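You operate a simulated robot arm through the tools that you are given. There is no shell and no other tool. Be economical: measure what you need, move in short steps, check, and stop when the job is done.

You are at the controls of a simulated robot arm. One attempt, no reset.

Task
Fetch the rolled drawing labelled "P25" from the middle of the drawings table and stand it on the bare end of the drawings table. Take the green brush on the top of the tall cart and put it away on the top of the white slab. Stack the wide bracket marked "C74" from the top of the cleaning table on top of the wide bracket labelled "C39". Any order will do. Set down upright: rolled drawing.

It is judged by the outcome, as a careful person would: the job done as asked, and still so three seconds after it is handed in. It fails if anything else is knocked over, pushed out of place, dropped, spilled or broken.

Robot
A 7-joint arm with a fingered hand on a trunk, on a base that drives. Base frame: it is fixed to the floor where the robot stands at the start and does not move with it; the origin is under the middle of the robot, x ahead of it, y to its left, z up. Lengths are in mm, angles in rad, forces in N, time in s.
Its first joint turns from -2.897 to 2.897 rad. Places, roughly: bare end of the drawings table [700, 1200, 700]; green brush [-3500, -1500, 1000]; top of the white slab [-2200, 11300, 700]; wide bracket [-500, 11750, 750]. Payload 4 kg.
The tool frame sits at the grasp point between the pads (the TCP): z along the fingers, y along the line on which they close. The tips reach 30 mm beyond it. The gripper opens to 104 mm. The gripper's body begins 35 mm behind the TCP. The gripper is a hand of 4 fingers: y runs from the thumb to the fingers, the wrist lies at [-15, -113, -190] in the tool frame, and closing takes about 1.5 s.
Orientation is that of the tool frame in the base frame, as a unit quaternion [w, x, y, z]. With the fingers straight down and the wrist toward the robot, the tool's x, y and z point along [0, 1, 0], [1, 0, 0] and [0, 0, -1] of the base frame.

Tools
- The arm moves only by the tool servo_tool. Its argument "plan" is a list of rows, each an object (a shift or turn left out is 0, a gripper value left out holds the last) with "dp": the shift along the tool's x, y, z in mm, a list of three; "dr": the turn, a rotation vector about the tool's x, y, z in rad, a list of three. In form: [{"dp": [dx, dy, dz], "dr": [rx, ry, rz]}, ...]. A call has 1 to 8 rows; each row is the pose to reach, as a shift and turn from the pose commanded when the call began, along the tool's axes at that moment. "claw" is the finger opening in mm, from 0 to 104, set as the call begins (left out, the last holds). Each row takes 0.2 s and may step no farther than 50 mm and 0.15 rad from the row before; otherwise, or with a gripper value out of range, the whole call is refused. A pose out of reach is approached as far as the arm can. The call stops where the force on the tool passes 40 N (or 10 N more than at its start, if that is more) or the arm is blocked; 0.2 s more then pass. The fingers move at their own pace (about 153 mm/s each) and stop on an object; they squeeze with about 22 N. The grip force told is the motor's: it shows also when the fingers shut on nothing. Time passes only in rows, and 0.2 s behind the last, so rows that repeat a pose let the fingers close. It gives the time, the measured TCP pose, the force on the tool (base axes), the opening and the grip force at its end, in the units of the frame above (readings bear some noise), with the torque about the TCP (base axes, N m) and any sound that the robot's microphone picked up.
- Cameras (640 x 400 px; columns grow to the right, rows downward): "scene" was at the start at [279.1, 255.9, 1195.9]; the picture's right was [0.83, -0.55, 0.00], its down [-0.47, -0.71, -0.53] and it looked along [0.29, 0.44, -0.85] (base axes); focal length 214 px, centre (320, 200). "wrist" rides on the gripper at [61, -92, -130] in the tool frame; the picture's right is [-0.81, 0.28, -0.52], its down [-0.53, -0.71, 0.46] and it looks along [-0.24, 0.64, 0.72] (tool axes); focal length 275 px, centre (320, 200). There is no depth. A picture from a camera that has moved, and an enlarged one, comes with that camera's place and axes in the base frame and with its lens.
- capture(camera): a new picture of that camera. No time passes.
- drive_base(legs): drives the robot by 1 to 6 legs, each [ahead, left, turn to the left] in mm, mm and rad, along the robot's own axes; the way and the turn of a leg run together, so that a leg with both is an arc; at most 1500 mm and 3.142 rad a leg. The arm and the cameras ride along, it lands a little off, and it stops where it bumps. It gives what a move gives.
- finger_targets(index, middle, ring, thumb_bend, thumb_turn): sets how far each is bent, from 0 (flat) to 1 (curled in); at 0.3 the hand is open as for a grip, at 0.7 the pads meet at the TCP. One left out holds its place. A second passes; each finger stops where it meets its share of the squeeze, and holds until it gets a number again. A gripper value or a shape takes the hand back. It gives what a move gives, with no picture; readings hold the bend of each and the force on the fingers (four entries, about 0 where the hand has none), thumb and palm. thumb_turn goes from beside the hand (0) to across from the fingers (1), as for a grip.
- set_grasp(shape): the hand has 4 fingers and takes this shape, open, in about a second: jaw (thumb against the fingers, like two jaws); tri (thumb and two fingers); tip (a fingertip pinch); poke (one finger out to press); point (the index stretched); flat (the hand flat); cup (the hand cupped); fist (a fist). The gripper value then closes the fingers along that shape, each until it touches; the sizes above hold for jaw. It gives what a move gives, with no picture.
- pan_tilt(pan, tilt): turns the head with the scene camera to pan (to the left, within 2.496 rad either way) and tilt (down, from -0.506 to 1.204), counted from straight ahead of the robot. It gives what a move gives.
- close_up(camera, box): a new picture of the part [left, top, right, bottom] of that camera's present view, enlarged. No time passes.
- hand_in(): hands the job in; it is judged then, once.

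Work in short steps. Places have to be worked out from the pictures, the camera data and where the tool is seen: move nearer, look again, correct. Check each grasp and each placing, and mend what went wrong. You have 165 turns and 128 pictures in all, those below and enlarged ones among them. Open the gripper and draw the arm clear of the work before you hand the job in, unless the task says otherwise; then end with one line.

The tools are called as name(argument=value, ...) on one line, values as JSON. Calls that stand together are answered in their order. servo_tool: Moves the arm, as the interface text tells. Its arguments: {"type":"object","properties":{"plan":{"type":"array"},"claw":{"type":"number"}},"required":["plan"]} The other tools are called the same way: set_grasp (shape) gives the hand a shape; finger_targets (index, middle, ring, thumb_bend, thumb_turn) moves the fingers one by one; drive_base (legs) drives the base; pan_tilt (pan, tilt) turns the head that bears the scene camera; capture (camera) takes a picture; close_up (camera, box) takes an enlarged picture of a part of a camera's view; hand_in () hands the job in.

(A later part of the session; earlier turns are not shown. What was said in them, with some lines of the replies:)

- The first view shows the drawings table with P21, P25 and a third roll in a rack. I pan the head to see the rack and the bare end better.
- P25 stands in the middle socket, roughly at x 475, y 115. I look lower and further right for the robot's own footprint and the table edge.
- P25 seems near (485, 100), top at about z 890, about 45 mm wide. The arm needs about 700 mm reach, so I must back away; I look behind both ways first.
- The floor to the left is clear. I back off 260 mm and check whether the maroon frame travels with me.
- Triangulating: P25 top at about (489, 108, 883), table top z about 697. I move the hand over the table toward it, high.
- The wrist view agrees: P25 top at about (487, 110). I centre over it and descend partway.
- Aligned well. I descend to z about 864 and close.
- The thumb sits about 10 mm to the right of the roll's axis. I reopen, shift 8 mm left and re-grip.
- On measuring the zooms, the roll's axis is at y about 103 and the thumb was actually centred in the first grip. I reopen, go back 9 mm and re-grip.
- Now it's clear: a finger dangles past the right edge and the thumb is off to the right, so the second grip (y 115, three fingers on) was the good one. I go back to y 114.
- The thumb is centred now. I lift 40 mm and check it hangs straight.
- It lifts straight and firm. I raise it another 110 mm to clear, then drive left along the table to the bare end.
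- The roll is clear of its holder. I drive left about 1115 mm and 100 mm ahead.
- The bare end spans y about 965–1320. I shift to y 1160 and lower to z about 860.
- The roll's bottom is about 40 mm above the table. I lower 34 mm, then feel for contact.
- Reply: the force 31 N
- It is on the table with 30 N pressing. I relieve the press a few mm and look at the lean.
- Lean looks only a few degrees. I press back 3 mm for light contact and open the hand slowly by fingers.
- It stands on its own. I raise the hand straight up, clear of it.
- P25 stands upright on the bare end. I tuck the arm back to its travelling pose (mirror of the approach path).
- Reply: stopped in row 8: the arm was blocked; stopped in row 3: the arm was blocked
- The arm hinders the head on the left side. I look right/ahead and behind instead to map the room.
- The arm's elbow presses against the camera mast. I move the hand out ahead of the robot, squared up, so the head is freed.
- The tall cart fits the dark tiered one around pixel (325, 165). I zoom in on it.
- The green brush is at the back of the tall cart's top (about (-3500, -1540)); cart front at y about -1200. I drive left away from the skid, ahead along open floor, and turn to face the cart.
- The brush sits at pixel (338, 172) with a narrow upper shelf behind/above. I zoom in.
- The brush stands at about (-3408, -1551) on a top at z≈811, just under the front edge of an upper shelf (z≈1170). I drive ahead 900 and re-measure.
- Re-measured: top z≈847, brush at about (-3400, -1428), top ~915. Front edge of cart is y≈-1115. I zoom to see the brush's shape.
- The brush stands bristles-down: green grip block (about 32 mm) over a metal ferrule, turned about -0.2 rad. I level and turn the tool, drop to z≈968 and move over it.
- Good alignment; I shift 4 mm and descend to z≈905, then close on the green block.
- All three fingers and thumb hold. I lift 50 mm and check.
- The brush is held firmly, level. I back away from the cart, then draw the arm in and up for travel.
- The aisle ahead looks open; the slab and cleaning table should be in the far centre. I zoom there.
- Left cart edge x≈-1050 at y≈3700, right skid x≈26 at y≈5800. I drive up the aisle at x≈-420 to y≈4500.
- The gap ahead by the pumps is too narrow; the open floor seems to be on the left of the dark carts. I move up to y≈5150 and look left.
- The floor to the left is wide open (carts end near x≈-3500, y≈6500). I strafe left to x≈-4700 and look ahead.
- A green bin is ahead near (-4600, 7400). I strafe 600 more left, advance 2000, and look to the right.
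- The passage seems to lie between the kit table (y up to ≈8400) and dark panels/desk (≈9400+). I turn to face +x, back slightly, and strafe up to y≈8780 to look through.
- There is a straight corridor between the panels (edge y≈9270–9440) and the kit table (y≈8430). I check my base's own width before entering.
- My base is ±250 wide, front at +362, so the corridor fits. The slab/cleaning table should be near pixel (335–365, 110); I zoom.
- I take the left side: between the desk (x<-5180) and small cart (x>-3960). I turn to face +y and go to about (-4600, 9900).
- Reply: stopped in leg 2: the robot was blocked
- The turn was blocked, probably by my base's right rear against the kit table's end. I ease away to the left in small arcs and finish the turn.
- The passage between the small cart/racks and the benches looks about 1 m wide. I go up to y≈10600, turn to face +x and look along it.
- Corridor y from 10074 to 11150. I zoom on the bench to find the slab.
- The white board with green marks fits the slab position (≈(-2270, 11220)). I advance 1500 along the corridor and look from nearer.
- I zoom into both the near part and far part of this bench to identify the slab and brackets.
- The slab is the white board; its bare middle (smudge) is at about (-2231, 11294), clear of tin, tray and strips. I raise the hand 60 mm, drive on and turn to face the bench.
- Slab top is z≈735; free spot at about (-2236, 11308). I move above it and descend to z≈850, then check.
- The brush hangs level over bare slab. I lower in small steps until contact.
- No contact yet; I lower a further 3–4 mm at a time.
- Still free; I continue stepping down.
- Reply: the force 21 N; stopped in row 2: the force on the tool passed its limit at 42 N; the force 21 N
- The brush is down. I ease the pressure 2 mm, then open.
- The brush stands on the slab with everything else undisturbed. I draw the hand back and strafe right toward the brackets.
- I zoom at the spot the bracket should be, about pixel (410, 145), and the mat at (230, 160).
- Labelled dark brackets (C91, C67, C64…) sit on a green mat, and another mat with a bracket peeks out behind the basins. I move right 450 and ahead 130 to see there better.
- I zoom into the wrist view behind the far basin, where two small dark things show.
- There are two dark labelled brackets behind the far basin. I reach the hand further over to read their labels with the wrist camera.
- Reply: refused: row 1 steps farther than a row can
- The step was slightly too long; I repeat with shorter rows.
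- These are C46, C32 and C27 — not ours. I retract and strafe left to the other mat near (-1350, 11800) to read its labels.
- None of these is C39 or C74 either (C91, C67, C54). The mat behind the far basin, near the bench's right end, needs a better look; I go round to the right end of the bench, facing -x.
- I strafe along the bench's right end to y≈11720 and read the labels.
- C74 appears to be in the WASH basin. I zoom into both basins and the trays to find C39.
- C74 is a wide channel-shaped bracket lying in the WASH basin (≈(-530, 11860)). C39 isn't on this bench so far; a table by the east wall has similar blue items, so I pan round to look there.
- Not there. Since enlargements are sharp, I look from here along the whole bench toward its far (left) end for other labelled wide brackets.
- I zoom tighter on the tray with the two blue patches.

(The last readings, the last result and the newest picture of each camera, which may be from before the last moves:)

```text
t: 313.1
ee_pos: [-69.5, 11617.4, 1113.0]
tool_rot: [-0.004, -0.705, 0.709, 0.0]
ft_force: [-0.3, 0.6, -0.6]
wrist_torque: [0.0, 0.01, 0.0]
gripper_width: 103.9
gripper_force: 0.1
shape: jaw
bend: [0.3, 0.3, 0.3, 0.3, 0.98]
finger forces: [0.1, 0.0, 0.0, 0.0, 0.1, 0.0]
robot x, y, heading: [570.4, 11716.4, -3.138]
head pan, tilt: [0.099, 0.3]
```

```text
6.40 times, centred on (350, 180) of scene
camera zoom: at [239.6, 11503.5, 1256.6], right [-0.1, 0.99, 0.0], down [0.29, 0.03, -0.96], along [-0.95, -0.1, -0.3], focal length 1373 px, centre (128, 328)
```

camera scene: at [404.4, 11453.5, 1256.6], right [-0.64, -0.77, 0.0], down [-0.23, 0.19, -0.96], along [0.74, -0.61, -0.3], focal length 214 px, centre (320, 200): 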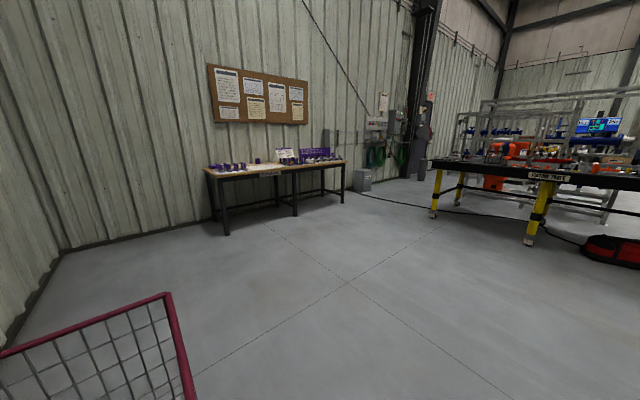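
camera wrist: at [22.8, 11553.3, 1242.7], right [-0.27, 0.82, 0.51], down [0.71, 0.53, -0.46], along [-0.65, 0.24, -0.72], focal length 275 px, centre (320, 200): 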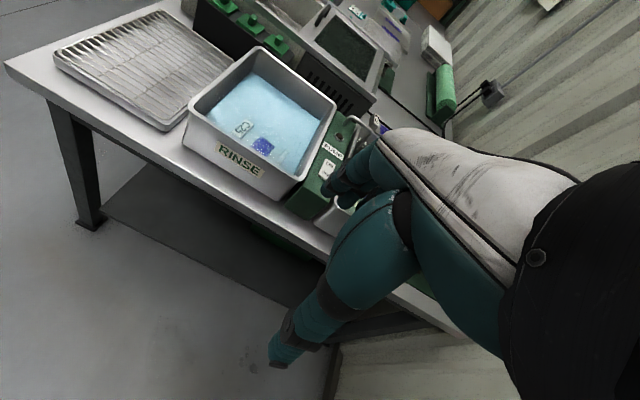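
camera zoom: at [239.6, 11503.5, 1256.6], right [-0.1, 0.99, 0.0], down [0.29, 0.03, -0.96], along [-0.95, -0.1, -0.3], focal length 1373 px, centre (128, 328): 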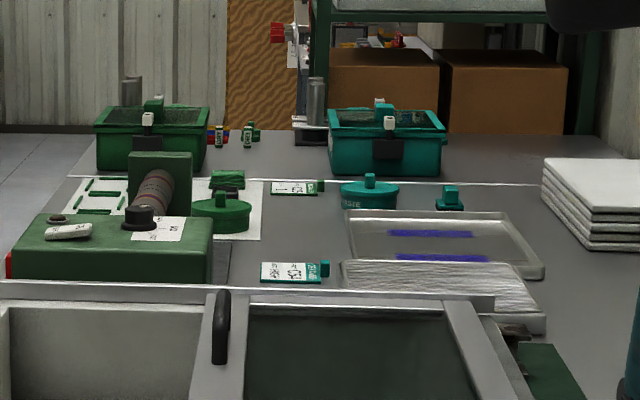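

Still no C39. I bring the hand over the WASH basin's near edge, offset so the wrist camera can look right into it.

servo_tool(plan=[{"dp": [-35, 30, 0]}, {"dp": [-70, 60, 0]}, {"dp": [-105, 90, 0]}, {"dp": [-140, 120, 0]}, {"dp": [-175, 150, 0]}, {"dp": [-210, 180, 0]}, {"dp": [-245, 210, 0]}, {"dp": [-260, 225, 0]}])

capture(camera="wrist")

```text
t: 314.9
ee_pos: [-293.0, 11877.9, 1112.5]
tool_rot: [-0.005, -0.705, 0.71, 0.001]
ft_force: [-0.1, 0.4, 0.1]
wrist_torque: [0.02, 0.0, 0.02]
gripper_width: 103.9
gripper_force: 0.0
shape: jaw
bend: [0.3, 0.3, 0.3, 0.3, 0.98]
finger forces: [0.0, 0.1, 0.0, 0.0, 0.0, 0.0]
robot x, y, heading: [570.6, 11716.7, -3.142]
head pan, tilt: [0.099, 0.3]
```

```text
33 pictures are left
camera wrist: at [-199.6, 11814.8, 1242.9], right [-0.27, 0.81, 0.52], down [0.71, 0.53, -0.46], along [-0.65, 0.24, -0.72], focal length 275 px, centre (320, 200)
```

wrist: 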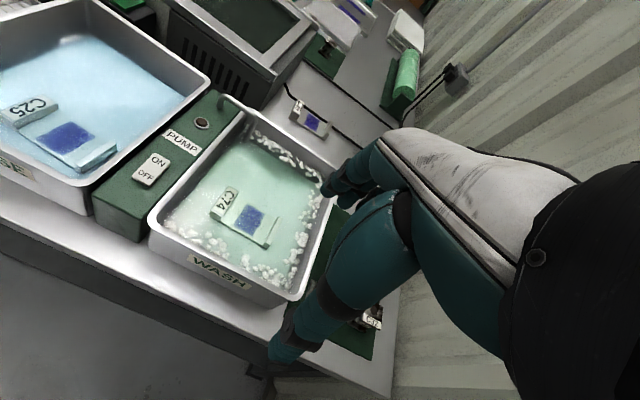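

A third wide bracket lies on the bench behind the dryer at pixel (308, 118) — probably C39. I zoom on both.

close_up(camera="wrist", box=[180, 80, 340, 270])

```text
2.11 times, centred on (260, 175) of wrist
camera zoom: at [-199.6, 11814.8, 1242.9], right [-0.27, 0.81, 0.52], down [0.71, 0.53, -0.46], along [-0.65, 0.24, -0.72], focal length 580 px, centre (446, 253)
```

zoom: 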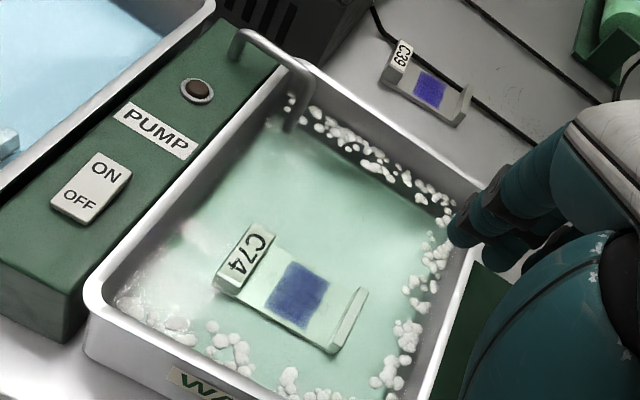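

C39 found: on the bench at ≈(-859, 11861). C74 in the basin: label wall centred (-481, 11789), 70 long × 23 thick, top z≈787; the walls run along x. I'll pinch its label wall with the hand turned 90°. First I drive 270 mm closer and turn the hand.

drive_base(legs=[[270, 0, 0]])

servo_tool(plan=[{"dp": [12, -12, 0], "dr": [0, 0, 0.14]}, {"dp": [24, -24, 0], "dr": [0, 0, 0.28]}, {"dp": [36, -36, 0], "dr": [0, 0, 0.42]}, {"dp": [48, -48, 0], "dr": [0, 0, 0.56]}, {"dp": [60, -58, 0], "dr": [0, 0, 0.7]}, {"dp": [70, -68, 0], "dr": [0, 0, 0.84]}, {"dp": [80, -76, 0], "dr": [0, 0, 0.98]}, {"dp": [86, -82, 0], "dr": [0, 0, 1.12]}])

```text
t: 316.8
ee_pos: [-561.4, 11875.3, 1112.2]
tool_rot: [-0.003, -0.705, 0.709, 0.0]
ft_force: [-0.2, 0.4, 0.6]
wrist_torque: [-0.01, -0.02, 0.03]
gripper_width: 103.7
gripper_force: 0.0
shape: jaw
bend: [0.3, 0.3, 0.3, 0.3, 0.98]
finger forces: [0.0, 0.1, 0.0, 0.0, 0.0, 0.0]
robot x, y, heading: [301.9, 11715.7, -3.137]
head pan, tilt: [0.099, 0.3]
```

```text
t: 318.6
ee_pos: [-480.3, 11790.0, 1111.4]
tool_rot: [-0.003, -0.219, 0.976, -0.001]
ft_force: [0.0, -0.1, 0.3]
wrist_torque: [-0.01, -0.04, 0.03]
gripper_width: 104.1
gripper_force: 0.0
shape: jaw
bend: [0.3, 0.3, 0.3, 0.3, 0.98]
finger forces: [0.0, 0.0, 0.1, 0.0, 0.1, 0.1]
robot x, y, heading: [305.3, 11711.0, -3.136]
head pan, tilt: [0.099, 0.3]
```

The turn works. I finish the rotation and take a wrist picture.

servo_tool(plan=[{"dp": [0, 0, 0], "dr": [0, 0, 0.14]}, {"dp": [0, 0, 10], "dr": [0, 0, 0.28]}, {"dp": [0, 0, 40], "dr": [0, 0, 0.4]}, {"dp": [0, 0, 80], "dr": [0, 0, 0.44]}, {"dp": [0, 0, 120], "dr": [0, 0, 0.44]}, {"dp": [0, 0, 150], "dr": [0, 0, 0.44]}, {"dp": [0, 0, 150], "dr": [0, 0, 0.44]}])

capture(camera="wrist")

pan_tilt(pan=-0.1, tilt=0.8)

capture(camera="scene")

```text
t: 320.2
ee_pos: [-479.7, 11790.5, 961.9]
tool_rot: [-0.003, -0.002, 1.0, -0.003]
ft_force: [-0.7, -0.9, 0.5]
wrist_torque: [-0.02, 0.01, 0.01]
gripper_width: 103.8
gripper_force: 0.0
shape: jaw
bend: [0.3, 0.3, 0.3, 0.3, 0.98]
finger forces: [0.0, 0.1, 0.0, 0.1, 0.0, 0.1]
robot x, y, heading: [303.3, 11715.2, -3.136]
head pan, tilt: [0.099, 0.3]
```

```text
31 pictures are left
camera wrist: at [-539.6, 11696.0, 1093.1], right [0.81, 0.28, 0.51], down [0.53, -0.71, -0.46], along [0.24, 0.64, -0.73], focal length 275 px, centre (320, 200)
```

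wrist: 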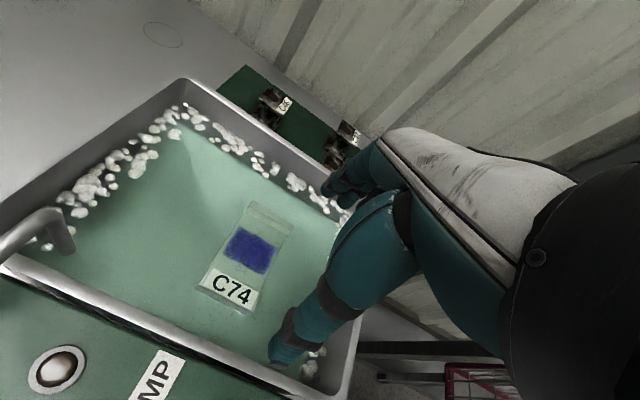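

```text
t: 321.1
ee_pos: [-480.5, 11789.0, 963.5]
tool_rot: [-0.003, -0.002, 1.0, -0.003]
ft_force: [-0.4, -0.4, 0.7]
wrist_torque: [0.01, 0.01, 0.01]
gripper_width: 103.9
gripper_force: 0.0
shape: jaw
bend: [0.3, 0.3, 0.3, 0.3, 0.98]
finger forces: [0.1, 0.0, 0.1, 0.1, 0.0, 0.0]
robot x, y, heading: [306.8, 11715.3, -3.132]
head pan, tilt: [-0.099, 0.799]
```

```text
30 pictures are left
camera scene: at [-16.2, 11519.8, 1212.3], right [0.1, 1.0, 0.0], down [0.71, -0.07, -0.7], along [-0.69, 0.07, -0.72], focal length 214 px, centre (320, 200)
```

scene: 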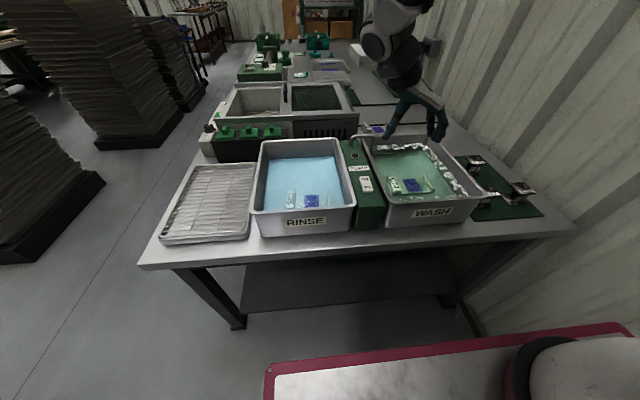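

The label wall is close to the basin's left rim; the plain wall at y≈11897 has more room (62 mm outside, open inside). I'll pinch that: move over it with the fingers at 76 mm opening and descend part way.

servo_tool(plan=[{"dp": [3, 40, 0]}, {"dp": [5, 80, 10]}, {"dp": [7, 108, 30]}, {"dp": [7, 108, 60]}, {"dp": [7, 108, 90]}, {"dp": [7, 108, 90]}], claw=76)

capture(camera="wrist")

close_up(camera="scene", box=[340, 100, 500, 230])

```text
t: 322.5
ee_pos: [-489.0, 11895.0, 871.6]
tool_rot: [-0.003, -0.002, 1.0, -0.003]
ft_force: [-0.1, 0.9, -1.2]
wrist_torque: [0.0, 0.02, 0.01]
gripper_width: 76.2
gripper_force: 0.0
shape: jaw
bend: [0.27, 0.36, 0.33, 0.56, 0.99]
finger forces: [0.0, 0.0, 0.0, 0.1, 0.0, 0.1]
robot x, y, heading: [300.5, 11713.7, -3.14]
head pan, tilt: [-0.099, 0.799]
```

```text
29 pictures are left
camera wrist: at [-548.8, 11803.1, 1003.0], right [0.81, 0.28, 0.51], down [0.53, -0.71, -0.46], along [0.24, 0.64, -0.73], focal length 275 px, centre (320, 200)
```

wrist: 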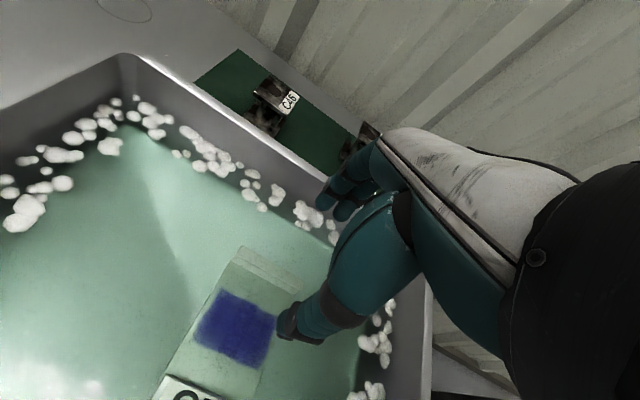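

```text
3.08 times, centred on (420, 165) of scene
camera zoom: at [-16.2, 11519.9, 1212.2], right [0.1, 1.0, 0.0], down [0.71, -0.07, -0.7], along [-0.69, 0.07, -0.72], focal length 660 px, centre (12, 308)
```

zoom: 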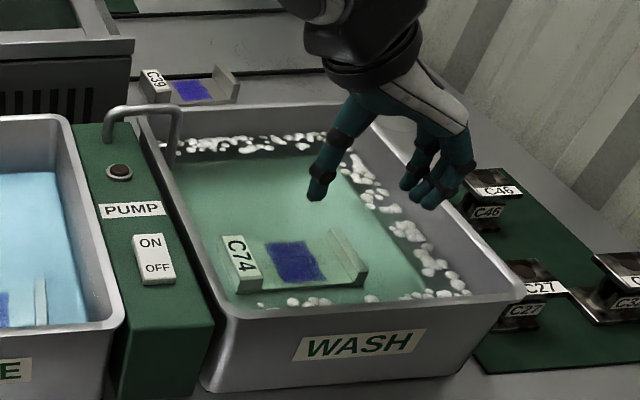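

Very clear view. The fingers stand closer to the right rim than I like, so I bend them in individually (0.5 each) before descending.

finger_targets(index=0.5, middle=0.5, ring=0.5, thumb_bend=0.5)

close_up(camera="scene", box=[340, 100, 500, 230])

```text
t: 323.5
ee_pos: [-489.1, 11895.8, 872.1]
tool_rot: [-0.003, -0.002, 1.0, -0.003]
ft_force: [0.7, 0.6, 0.3]
wrist_torque: [-0.01, 0.01, 0.0]
gripper_width: 52.1
gripper_force: 0.1
shape: fingers
bend: [0.5, 0.5, 0.5, 0.5, 0.99]
finger forces: [0.1, 0.0, 0.1, 0.0, 0.1, 0.1]
robot x, y, heading: [304.6, 11714.9, -3.139]
head pan, tilt: [-0.099, 0.799]
```

```text
3.08 times, centred on (420, 165) of scene
camera zoom: at [-16.2, 11519.8, 1212.2], right [0.1, 1.0, 0.0], down [0.71, -0.07, -0.7], along [-0.69, 0.07, -0.72], focal length 660 px, centre (12, 308)
```

zoom: 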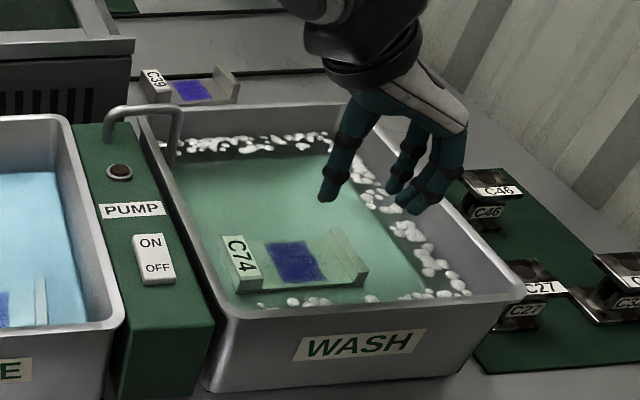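

Good spread now. I descend to z≈774 with the wall between thumb and fingers.

servo_tool(plan=[{"dp": [0, 1, 25]}, {"dp": [0, 2, 50]}, {"dp": [0, 2, 75]}, {"dp": [0, 2, 97]}, {"dp": [0, 2, 97]}])

close_up(camera="scene", box=[360, 120, 480, 220])

```text
t: 324.7
ee_pos: [-489.3, 11898.3, 775.6]
tool_rot: [-0.002, -0.003, 1.0, -0.002]
ft_force: [-0.7, -0.6, 0.5]
wrist_torque: [-0.02, 0.0, 0.02]
gripper_width: 52.3
gripper_force: 0.0
shape: fingers
bend: [0.5, 0.5, 0.5, 0.5, 0.99]
finger forces: [0.0, 0.0, 0.1, 0.1, 0.0, 0.0]
robot x, y, heading: [297.3, 11714.6, -3.134]
head pan, tilt: [-0.099, 0.799]
```

```text
4.00 times, centred on (420, 170) of scene
camera zoom: at [-16.2, 11519.8, 1212.2], right [0.1, 1.0, 0.0], down [0.71, -0.07, -0.7], along [-0.69, 0.07, -0.72], focal length 858 px, centre (-80, 320)
```

zoom: 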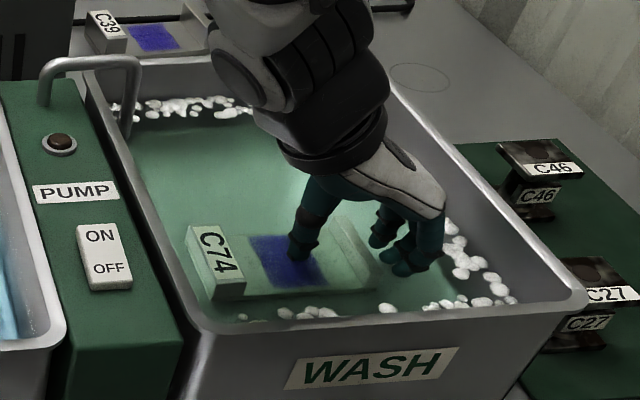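

The wall is between thumb and fingers. I close the hand.

servo_tool(plan=[{"dp": [0, 0, 0]}, {"dp": [0, 0, 0]}, {"dp": [0, 0, 0]}, {"dp": [0, 0, 0]}, {"dp": [0, 0, 0]}, {"dp": [0, 0, 0]}, {"dp": [0, 0, 0]}, {"dp": [0, 0, 0]}], claw=0)

servo_tool(plan=[{"dp": [0, 0, -8]}, {"dp": [0, 0, -16]}, {"dp": [0, 0, -24]}, {"dp": [0, 0, -24]}])

close_up(camera="scene", box=[360, 120, 480, 220])

```text
t: 326.5
ee_pos: [-488.6, 11898.0, 775.1]
tool_rot: [-0.003, -0.002, 1.0, -0.003]
ft_force: [0.0, -0.1, -0.1]
wrist_torque: [0.04, 0.01, 0.01]
gripper_width: 8.1
gripper_force: 22.4
shape: jaw
bend: [0.72, 0.61, 0.61, 0.71, 1.0]
finger forces: [12.5, 3.9, 2.5, 0.0, 19.2, 0.1]
robot x, y, heading: [300.4, 11712.3, -3.136]
head pan, tilt: [-0.099, 0.799]
```

```text
t: 327.5
ee_pos: [-489.1, 11898.0, 798.0]
tool_rot: [-0.002, -0.002, 1.0, -0.003]
ft_force: [-0.2, -0.6, -1.9]
wrist_torque: [0.1, 0.0, -0.01]
gripper_width: 7.9
gripper_force: 21.8
shape: jaw
bend: [0.72, 0.61, 0.64, 0.7, 1.0]
finger forces: [14.2, 3.8, 2.3, 0.0, 20.6, 0.0]
robot x, y, heading: [302.0, 11717.8, -3.136]
head pan, tilt: [-0.099, 0.799]
```

```text
4.00 times, centred on (420, 170) of scene
camera zoom: at [-16.2, 11519.8, 1212.2], right [0.1, 1.0, 0.0], down [0.71, -0.07, -0.7], along [-0.69, 0.07, -0.72], focal length 858 px, centre (-80, 320)
```

zoom: 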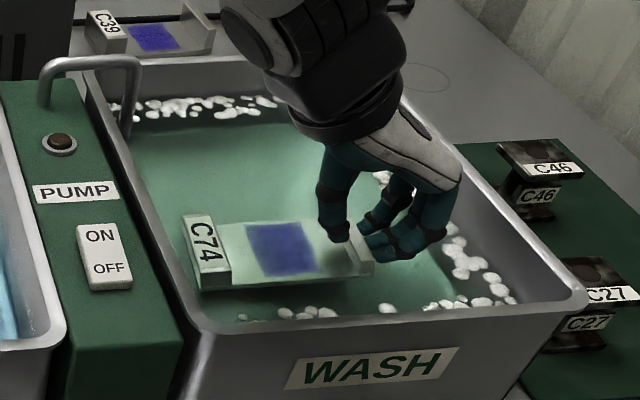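

It lifts level and light (~2 N). I raise it well above the rim and faucet.

servo_tool(plan=[{"dp": [0, 0, -25]}, {"dp": [0, 0, -50]}, {"dp": [0, 0, -75]}, {"dp": [0, 0, -100]}, {"dp": [0, 0, -130]}, {"dp": [0, 0, -160]}, {"dp": [0, 0, -185]}, {"dp": [0, 0, -185]}])

capture(camera="scene")

```text
t: 329.3
ee_pos: [-487.0, 11898.2, 984.4]
tool_rot: [-0.002, -0.003, 1.0, -0.003]
ft_force: [1.0, -0.7, -4.0]
wrist_torque: [0.2, -0.06, 0.05]
gripper_width: 6.6
gripper_force: 22.4
shape: jaw
bend: [0.72, 0.62, 0.66, 0.68, 1.0]
finger forces: [15.5, 3.9, 2.5, 0.1, 22.9, 0.1]
robot x, y, heading: [303.8, 11712.4, -3.137]
head pan, tilt: [-0.099, 0.799]
```

```text
24 pictures are left
camera scene: at [-16.3, 11519.8, 1212.2], right [0.1, 1.0, 0.0], down [0.71, -0.07, -0.7], along [-0.69, 0.07, -0.72], focal length 214 px, centre (320, 200)
```

scene: 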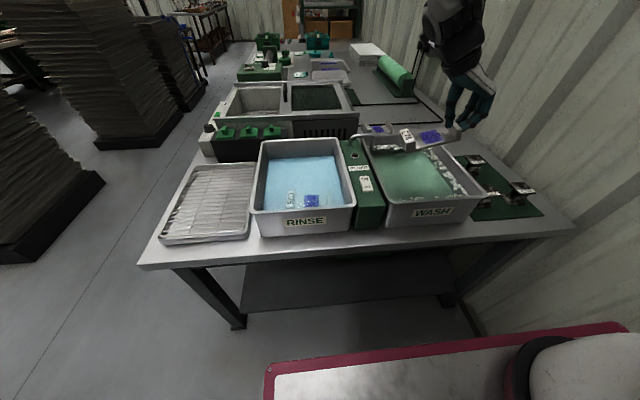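

close_up(camera="scene", box=[350, 80, 510, 180])

```text
4.00 times, centred on (430, 130) of scene
camera zoom: at [-16.3, 11519.8, 1212.2], right [0.1, 1.0, 0.0], down [0.71, -0.07, -0.7], along [-0.69, 0.07, -0.72], focal length 858 px, centre (-120, 480)
```

zoom: 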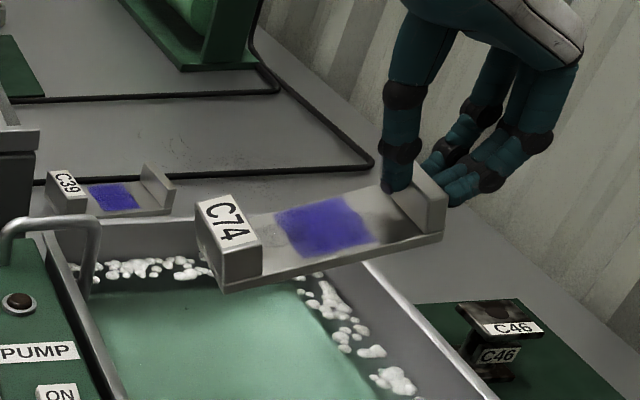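

C74 sags ~12° at the label end; I level it by tilting the hand 0.2 rad, then shift the base right 130 and ahead 200 (front stops ≈30 mm short of the bench).

servo_tool(plan=[{"dp": [0, 0, 0], "dr": [0.07, 0, 0]}, {"dp": [0, 0, -5], "dr": [0.14, 0, 0]}, {"dp": [0, 0, -10], "dr": [0.2, 0, 0]}, {"dp": [0, 0, -10], "dr": [0.2, 0, 0]}])

drive_base(legs=[[0, -130, 0], [100, 0, 0], [98, 0, 0]])

capture(camera="scene")

```text
t: 330.3
ee_pos: [-486.7, 11898.2, 994.1]
tool_rot: [-0.003, -0.003, 0.995, -0.103]
ft_force: [0.0, 0.0, -3.7]
wrist_torque: [0.24, -0.07, 0.02]
gripper_width: 6.7
gripper_force: 21.7
shape: jaw
bend: [0.72, 0.62, 0.66, 0.68, 1.0]
finger forces: [16.0, 4.5, 2.5, 0.0, 23.2, 0.0]
robot x, y, heading: [304.8, 11711.8, -3.142]
head pan, tilt: [-0.099, 0.799]
```

```text
t: 333.1
ee_pos: [-687.3, 12028.4, 993.1]
tool_rot: [-0.002, -0.003, 0.995, -0.103]
ft_force: [-0.2, 0.0, -3.8]
wrist_torque: [0.27, -0.04, 0.0]
gripper_width: 6.6
gripper_force: 22.2
shape: jaw
bend: [0.72, 0.62, 0.71, 0.68, 1.0]
finger forces: [16.6, 3.7, 2.4, 0.0, 23.3, 0.1]
robot x, y, heading: [104.6, 11844.7, -3.141]
head pan, tilt: [-0.099, 0.799]
```

```text
22 pictures are left
camera scene: at [-215.2, 11649.6, 1212.2], right [0.1, 1.0, 0.0], down [0.71, -0.07, -0.7], along [-0.69, 0.07, -0.72], focal length 214 px, centre (320, 200)
```

scene: 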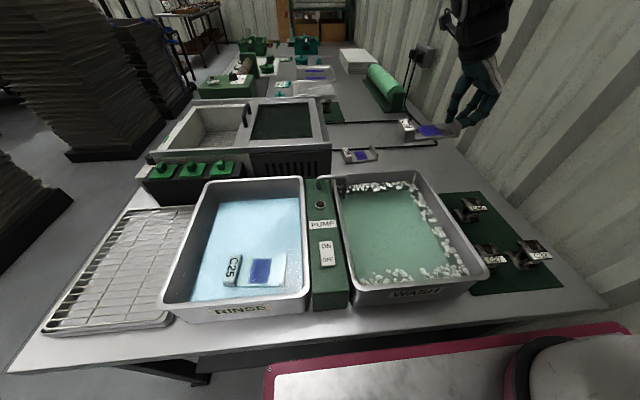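

close_up(camera="scene", box=[330, 100, 470, 180])

```text
4.57 times, centred on (400, 140) of scene
camera zoom: at [-215.2, 11649.6, 1212.2], right [0.1, 1.0, 0.0], down [0.71, -0.07, -0.7], along [-0.69, 0.07, -0.72], focal length 980 px, centre (-46, 474)
```

zoom: 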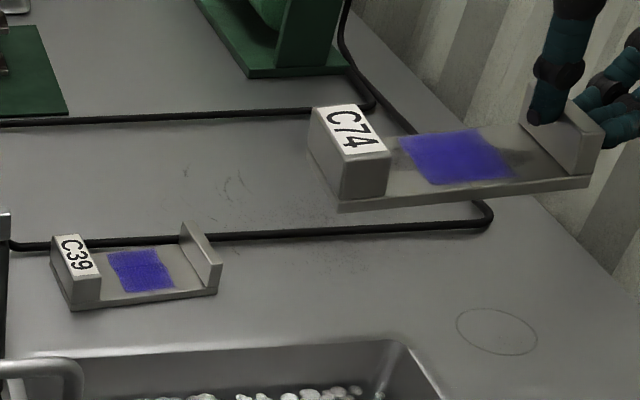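

C74 is level and parallel to C39. The needed shift is Δx≈-223, Δy≈-90. I move across at height to test the reach, after nudging the base 18 mm ahead.

drive_base(legs=[[18, 0, 0]])

servo_tool(plan=[{"dp": [15, -29, 6]}, {"dp": [30, -59, 12]}, {"dp": [50, -88, 18]}, {"dp": [85, -88, 18]}, {"dp": [120, -88, 18]}, {"dp": [155, -88, 18]}, {"dp": [185, -88, 18]}, {"dp": [205, -88, 18]}])

```text
t: 333.9
ee_pos: [-705.2, 12027.3, 993.6]
tool_rot: [-0.003, -0.003, 0.995, -0.103]
ft_force: [-0.6, 0.1, -3.5]
wrist_torque: [0.23, -0.05, -0.01]
gripper_width: 6.6
gripper_force: 21.9
shape: jaw
bend: [0.72, 0.62, 0.71, 0.68, 1.0]
finger forces: [16.6, 3.8, 2.5, 0.1, 23.3, 0.1]
robot x, y, heading: [88.6, 11845.3, -3.133]
head pan, tilt: [-0.099, 0.799]
```

```text
t: 335.6
ee_pos: [-907.7, 11935.5, 995.0]
tool_rot: [-0.003, -0.003, 0.995, -0.103]
ft_force: [0.8, -0.1, -3.3]
wrist_torque: [0.24, -0.12, 0.03]
gripper_width: 6.6
gripper_force: 22.0
shape: jaw
bend: [0.72, 0.62, 0.71, 0.68, 1.0]
finger forces: [15.9, 4.3, 3.3, 0.0, 23.5, 0.1]
robot x, y, heading: [87.2, 11844.6, -3.137]
head pan, tilt: [-0.099, 0.799]
```

The reach works at height. I lower to TCP z≈850 and check.

servo_tool(plan=[{"dp": [0, 6, 29]}, {"dp": [0, 12, 58]}, {"dp": [0, 18, 86]}, {"dp": [0, 24, 114]}, {"dp": [0, 29.7, 142]}, {"dp": [0, 29.7, 142]}])

close_up(camera="scene", box=[320, 90, 440, 180])

```text
t: 337.1
ee_pos: [-908.9, 11935.6, 849.5]
tool_rot: [-0.004, -0.003, 0.995, -0.102]
ft_force: [-0.3, -0.5, -3.5]
wrist_torque: [0.24, -0.05, 0.02]
gripper_width: 6.7
gripper_force: 22.0
shape: jaw
bend: [0.72, 0.62, 0.71, 0.67, 1.0]
finger forces: [16.0, 5.1, 2.4, 0.1, 20.2, 0.0]
robot x, y, heading: [86.4, 11844.2, -3.134]
head pan, tilt: [-0.099, 0.799]
```

```text
4.44 times, centred on (380, 135) of scene
camera zoom: at [-233.4, 11649.6, 1212.1], right [0.1, 1.0, 0.0], down [0.71, -0.07, -0.7], along [-0.69, 0.07, -0.72], focal length 953 px, centre (53, 489)
```

zoom: 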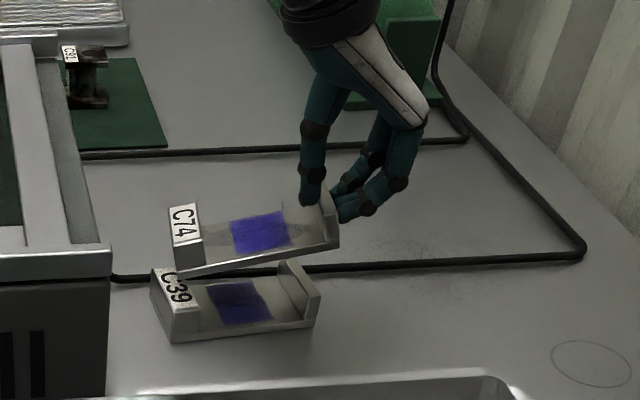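

C74 lies right above C39 (within ~5 mm), label end a bit low. I trim the tilt by 0.08 rad, shift 4 mm and lower 20 mm.

servo_tool(plan=[{"dp": [-2, 0, 0], "dr": [0.04, 0, 0]}, {"dp": [-4, 0, 0], "dr": [0.08, 0, 0]}, {"dp": [-4, 2, 10], "dr": [0.08, 0, 0]}, {"dp": [-4, 4, 19.6], "dr": [0.08, 0, 0]}, {"dp": [-4, 4, 19.6], "dr": [0.08, 0, 0]}])

close_up(camera="scene", box=[330, 110, 420, 180])

```text
t: 338.2
ee_pos: [-907.1, 11936.8, 830.3]
tool_rot: [-0.003, -0.005, 0.99, -0.142]
ft_force: [0.5, 0.1, 0.4]
wrist_torque: [-0.01, 0.02, 0.02]
gripper_width: 6.2
gripper_force: 21.6
shape: jaw
bend: [0.72, 0.73, 0.71, 0.76, 1.0]
finger forces: [0.0, 0.0, 0.1, 0.0, 0.0, 0.0]
robot x, y, heading: [84.8, 11846.7, -3.134]
head pan, tilt: [-0.099, 0.799]
```

```text
5.71 times, centred on (375, 145) of scene
camera zoom: at [-233.3, 11649.6, 1212.2], right [0.1, 1.0, 0.0], down [0.71, -0.07, -0.7], along [-0.69, 0.07, -0.72], focal length 1226 px, centre (6, 514)
```

zoom: 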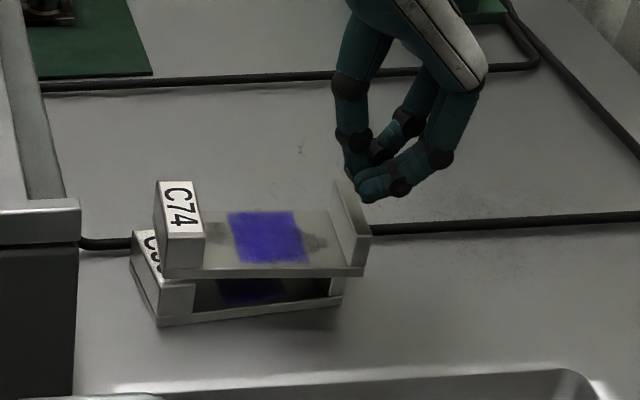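

C74 slipped the last ~20 mm and landed on C39. I raise the hand away first, then inspect the stack.

servo_tool(plan=[{"dp": [0, -5, -30]}, {"dp": [0, -12, -70]}, {"dp": [0, -20, -110]}, {"dp": [0, -28, -150]}, {"dp": [0, -35, -180]}, {"dp": [0, -35, -180]}])

close_up(camera="scene", box=[330, 125, 400, 175])

capture(camera="wrist")

```text
t: 339.6
ee_pos: [-906.3, 11955.3, 1014.2]
tool_rot: [-0.002, -0.004, 0.99, -0.141]
ft_force: [0.2, -0.3, -0.2]
wrist_torque: [0.0, -0.02, 0.01]
gripper_width: 6.1
gripper_force: 22.3
shape: jaw
bend: [0.72, 0.73, 0.71, 0.76, 1.0]
finger forces: [0.1, 0.0, 0.0, 0.1, 0.0, 0.0]
robot x, y, heading: [82.6, 11840.5, -3.134]
head pan, tilt: [-0.099, 0.799]
```

```text
8.00 times, centred on (365, 150) of scene
camera zoom: at [-233.3, 11649.6, 1212.2], right [0.1, 1.0, 0.0], down [0.71, -0.07, -0.7], along [-0.69, 0.07, -0.72], focal length 1716 px, centre (-40, 600)
```

zoom: 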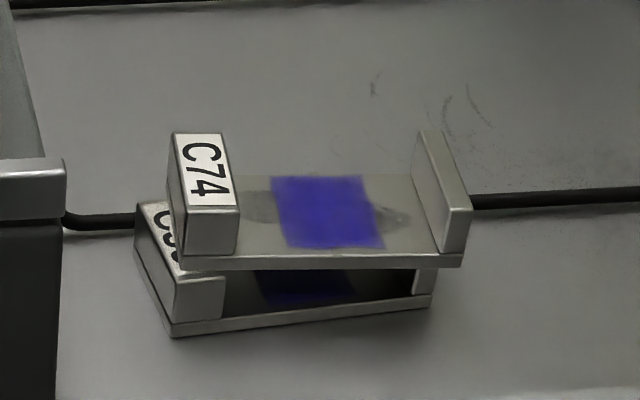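

```text
17 pictures are left
camera wrist: at [-965.9, 11900.6, 1164.5], right [0.81, 0.41, 0.41], down [0.54, -0.81, -0.24], along [0.24, 0.42, -0.88], focal length 275 px, centre (320, 200)
```

wrist: 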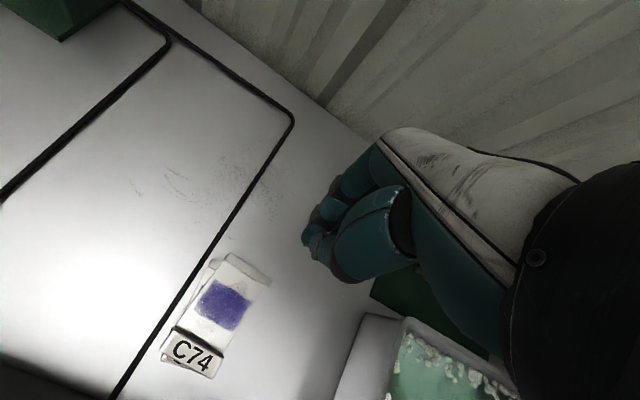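

C74 rests flat across both walls of C39, slightly turned but stable. I open the hand, back the robot away, and take a final check.

servo_tool(plan=[{"dp": [0, 0, -10]}, {"dp": [0, 0, -20]}, {"dp": [0, 0, -20]}, {"dp": [0, 0, -20]}, {"dp": [0, 0, -20]}, {"dp": [0, 0, -20]}], claw=104)

drive_base(legs=[[-300, 0, 0], [-350, 0, 0]])

capture(camera="scene")

close_up(camera="scene", box=[320, 90, 420, 160])

```text
t: 341.1
ee_pos: [-905.7, 11959.9, 1032.1]
tool_rot: [-0.001, -0.003, 0.99, -0.142]
ft_force: [0.1, -0.6, -0.2]
wrist_torque: [0.0, 0.01, 0.0]
gripper_width: 103.6
gripper_force: 0.0
shape: jaw
bend: [0.3, 0.3, 0.3, 0.3, 0.98]
finger forces: [0.0, 0.1, 0.0, 0.0, 0.1, 0.1]
robot x, y, heading: [90.2, 11845.7, -3.138]
head pan, tilt: [-0.099, 0.799]
```

```text
t: 345.0
ee_pos: [-253.7, 11963.6, 1030.7]
tool_rot: [-0.003, -0.003, 0.99, -0.142]
ft_force: [0.5, -0.2, 1.3]
wrist_torque: [0.03, -0.01, -0.01]
gripper_width: 103.6
gripper_force: 0.0
shape: jaw
bend: [0.3, 0.3, 0.3, 0.3, 0.98]
finger forces: [0.0, 0.0, 0.0, 0.0, 0.0, 0.0]
robot x, y, heading: [738.2, 11846.0, -3.142]
head pan, tilt: [-0.099, 0.799]
```

```text
16 pictures are left
camera scene: at [418.4, 11652.4, 1212.2], right [0.1, 1.0, 0.0], down [0.71, -0.07, -0.7], along [-0.69, 0.07, -0.72], focal length 214 px, centre (320, 200)
```

scene: 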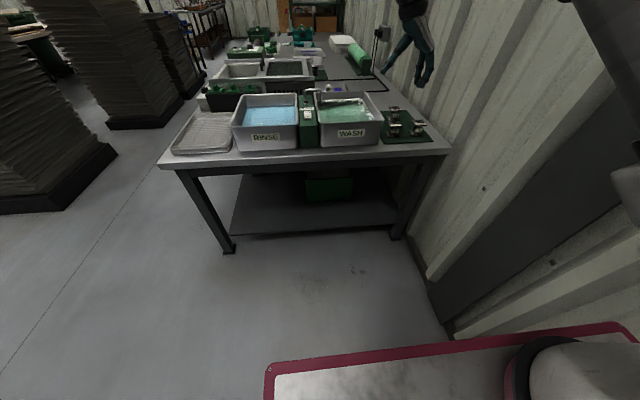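

```text
5.71 times, centred on (370, 125) of scene
camera zoom: at [418.4, 11652.4, 1212.2], right [0.1, 1.0, 0.0], down [0.71, -0.07, -0.7], along [-0.69, 0.07, -0.72], focal length 1226 px, centre (34, 629)
```

zoom: 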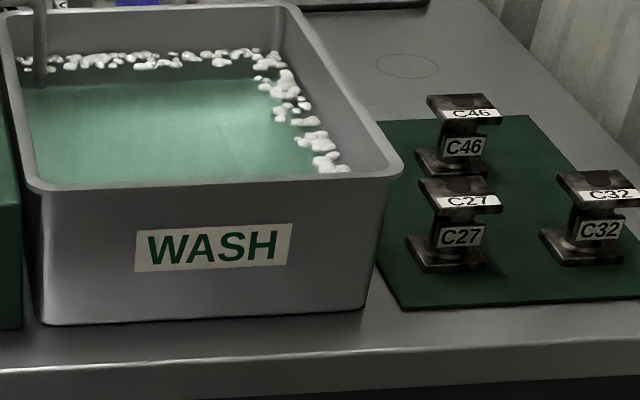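

One last zoom on the stack.

close_up(camera="scene", box=[310, 70, 370, 110])

```text
10.00 times, centred on (340, 90) of scene
camera zoom: at [418.4, 11652.4, 1212.2], right [0.1, 1.0, 0.0], down [0.71, -0.07, -0.7], along [-0.69, 0.07, -0.72], focal length 2145 px, centre (120, 1300)
```

zoom: 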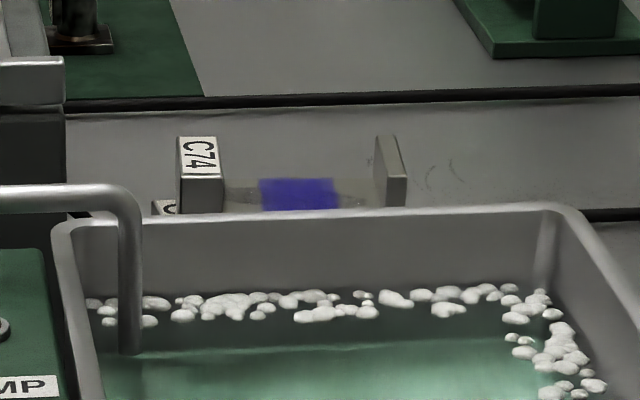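

The stack is steady and level, the roll and the brush were left standing, the gripper is open and the arm is clear. I hand in.

hand_in()

```text
The job is handed in.
```

All three jobs are done and handed in. P25 stands upright on the bare end of the drawings table, the green brush stands on the white slab, and C74 rests on top of C39. C74 slipped about 20 mm from the grip onto C39 and sits slightly turned, but flat and steady. The base was also stopped once mid-turn, probably by the end of the kit table; I didn't check whether that moved the table.
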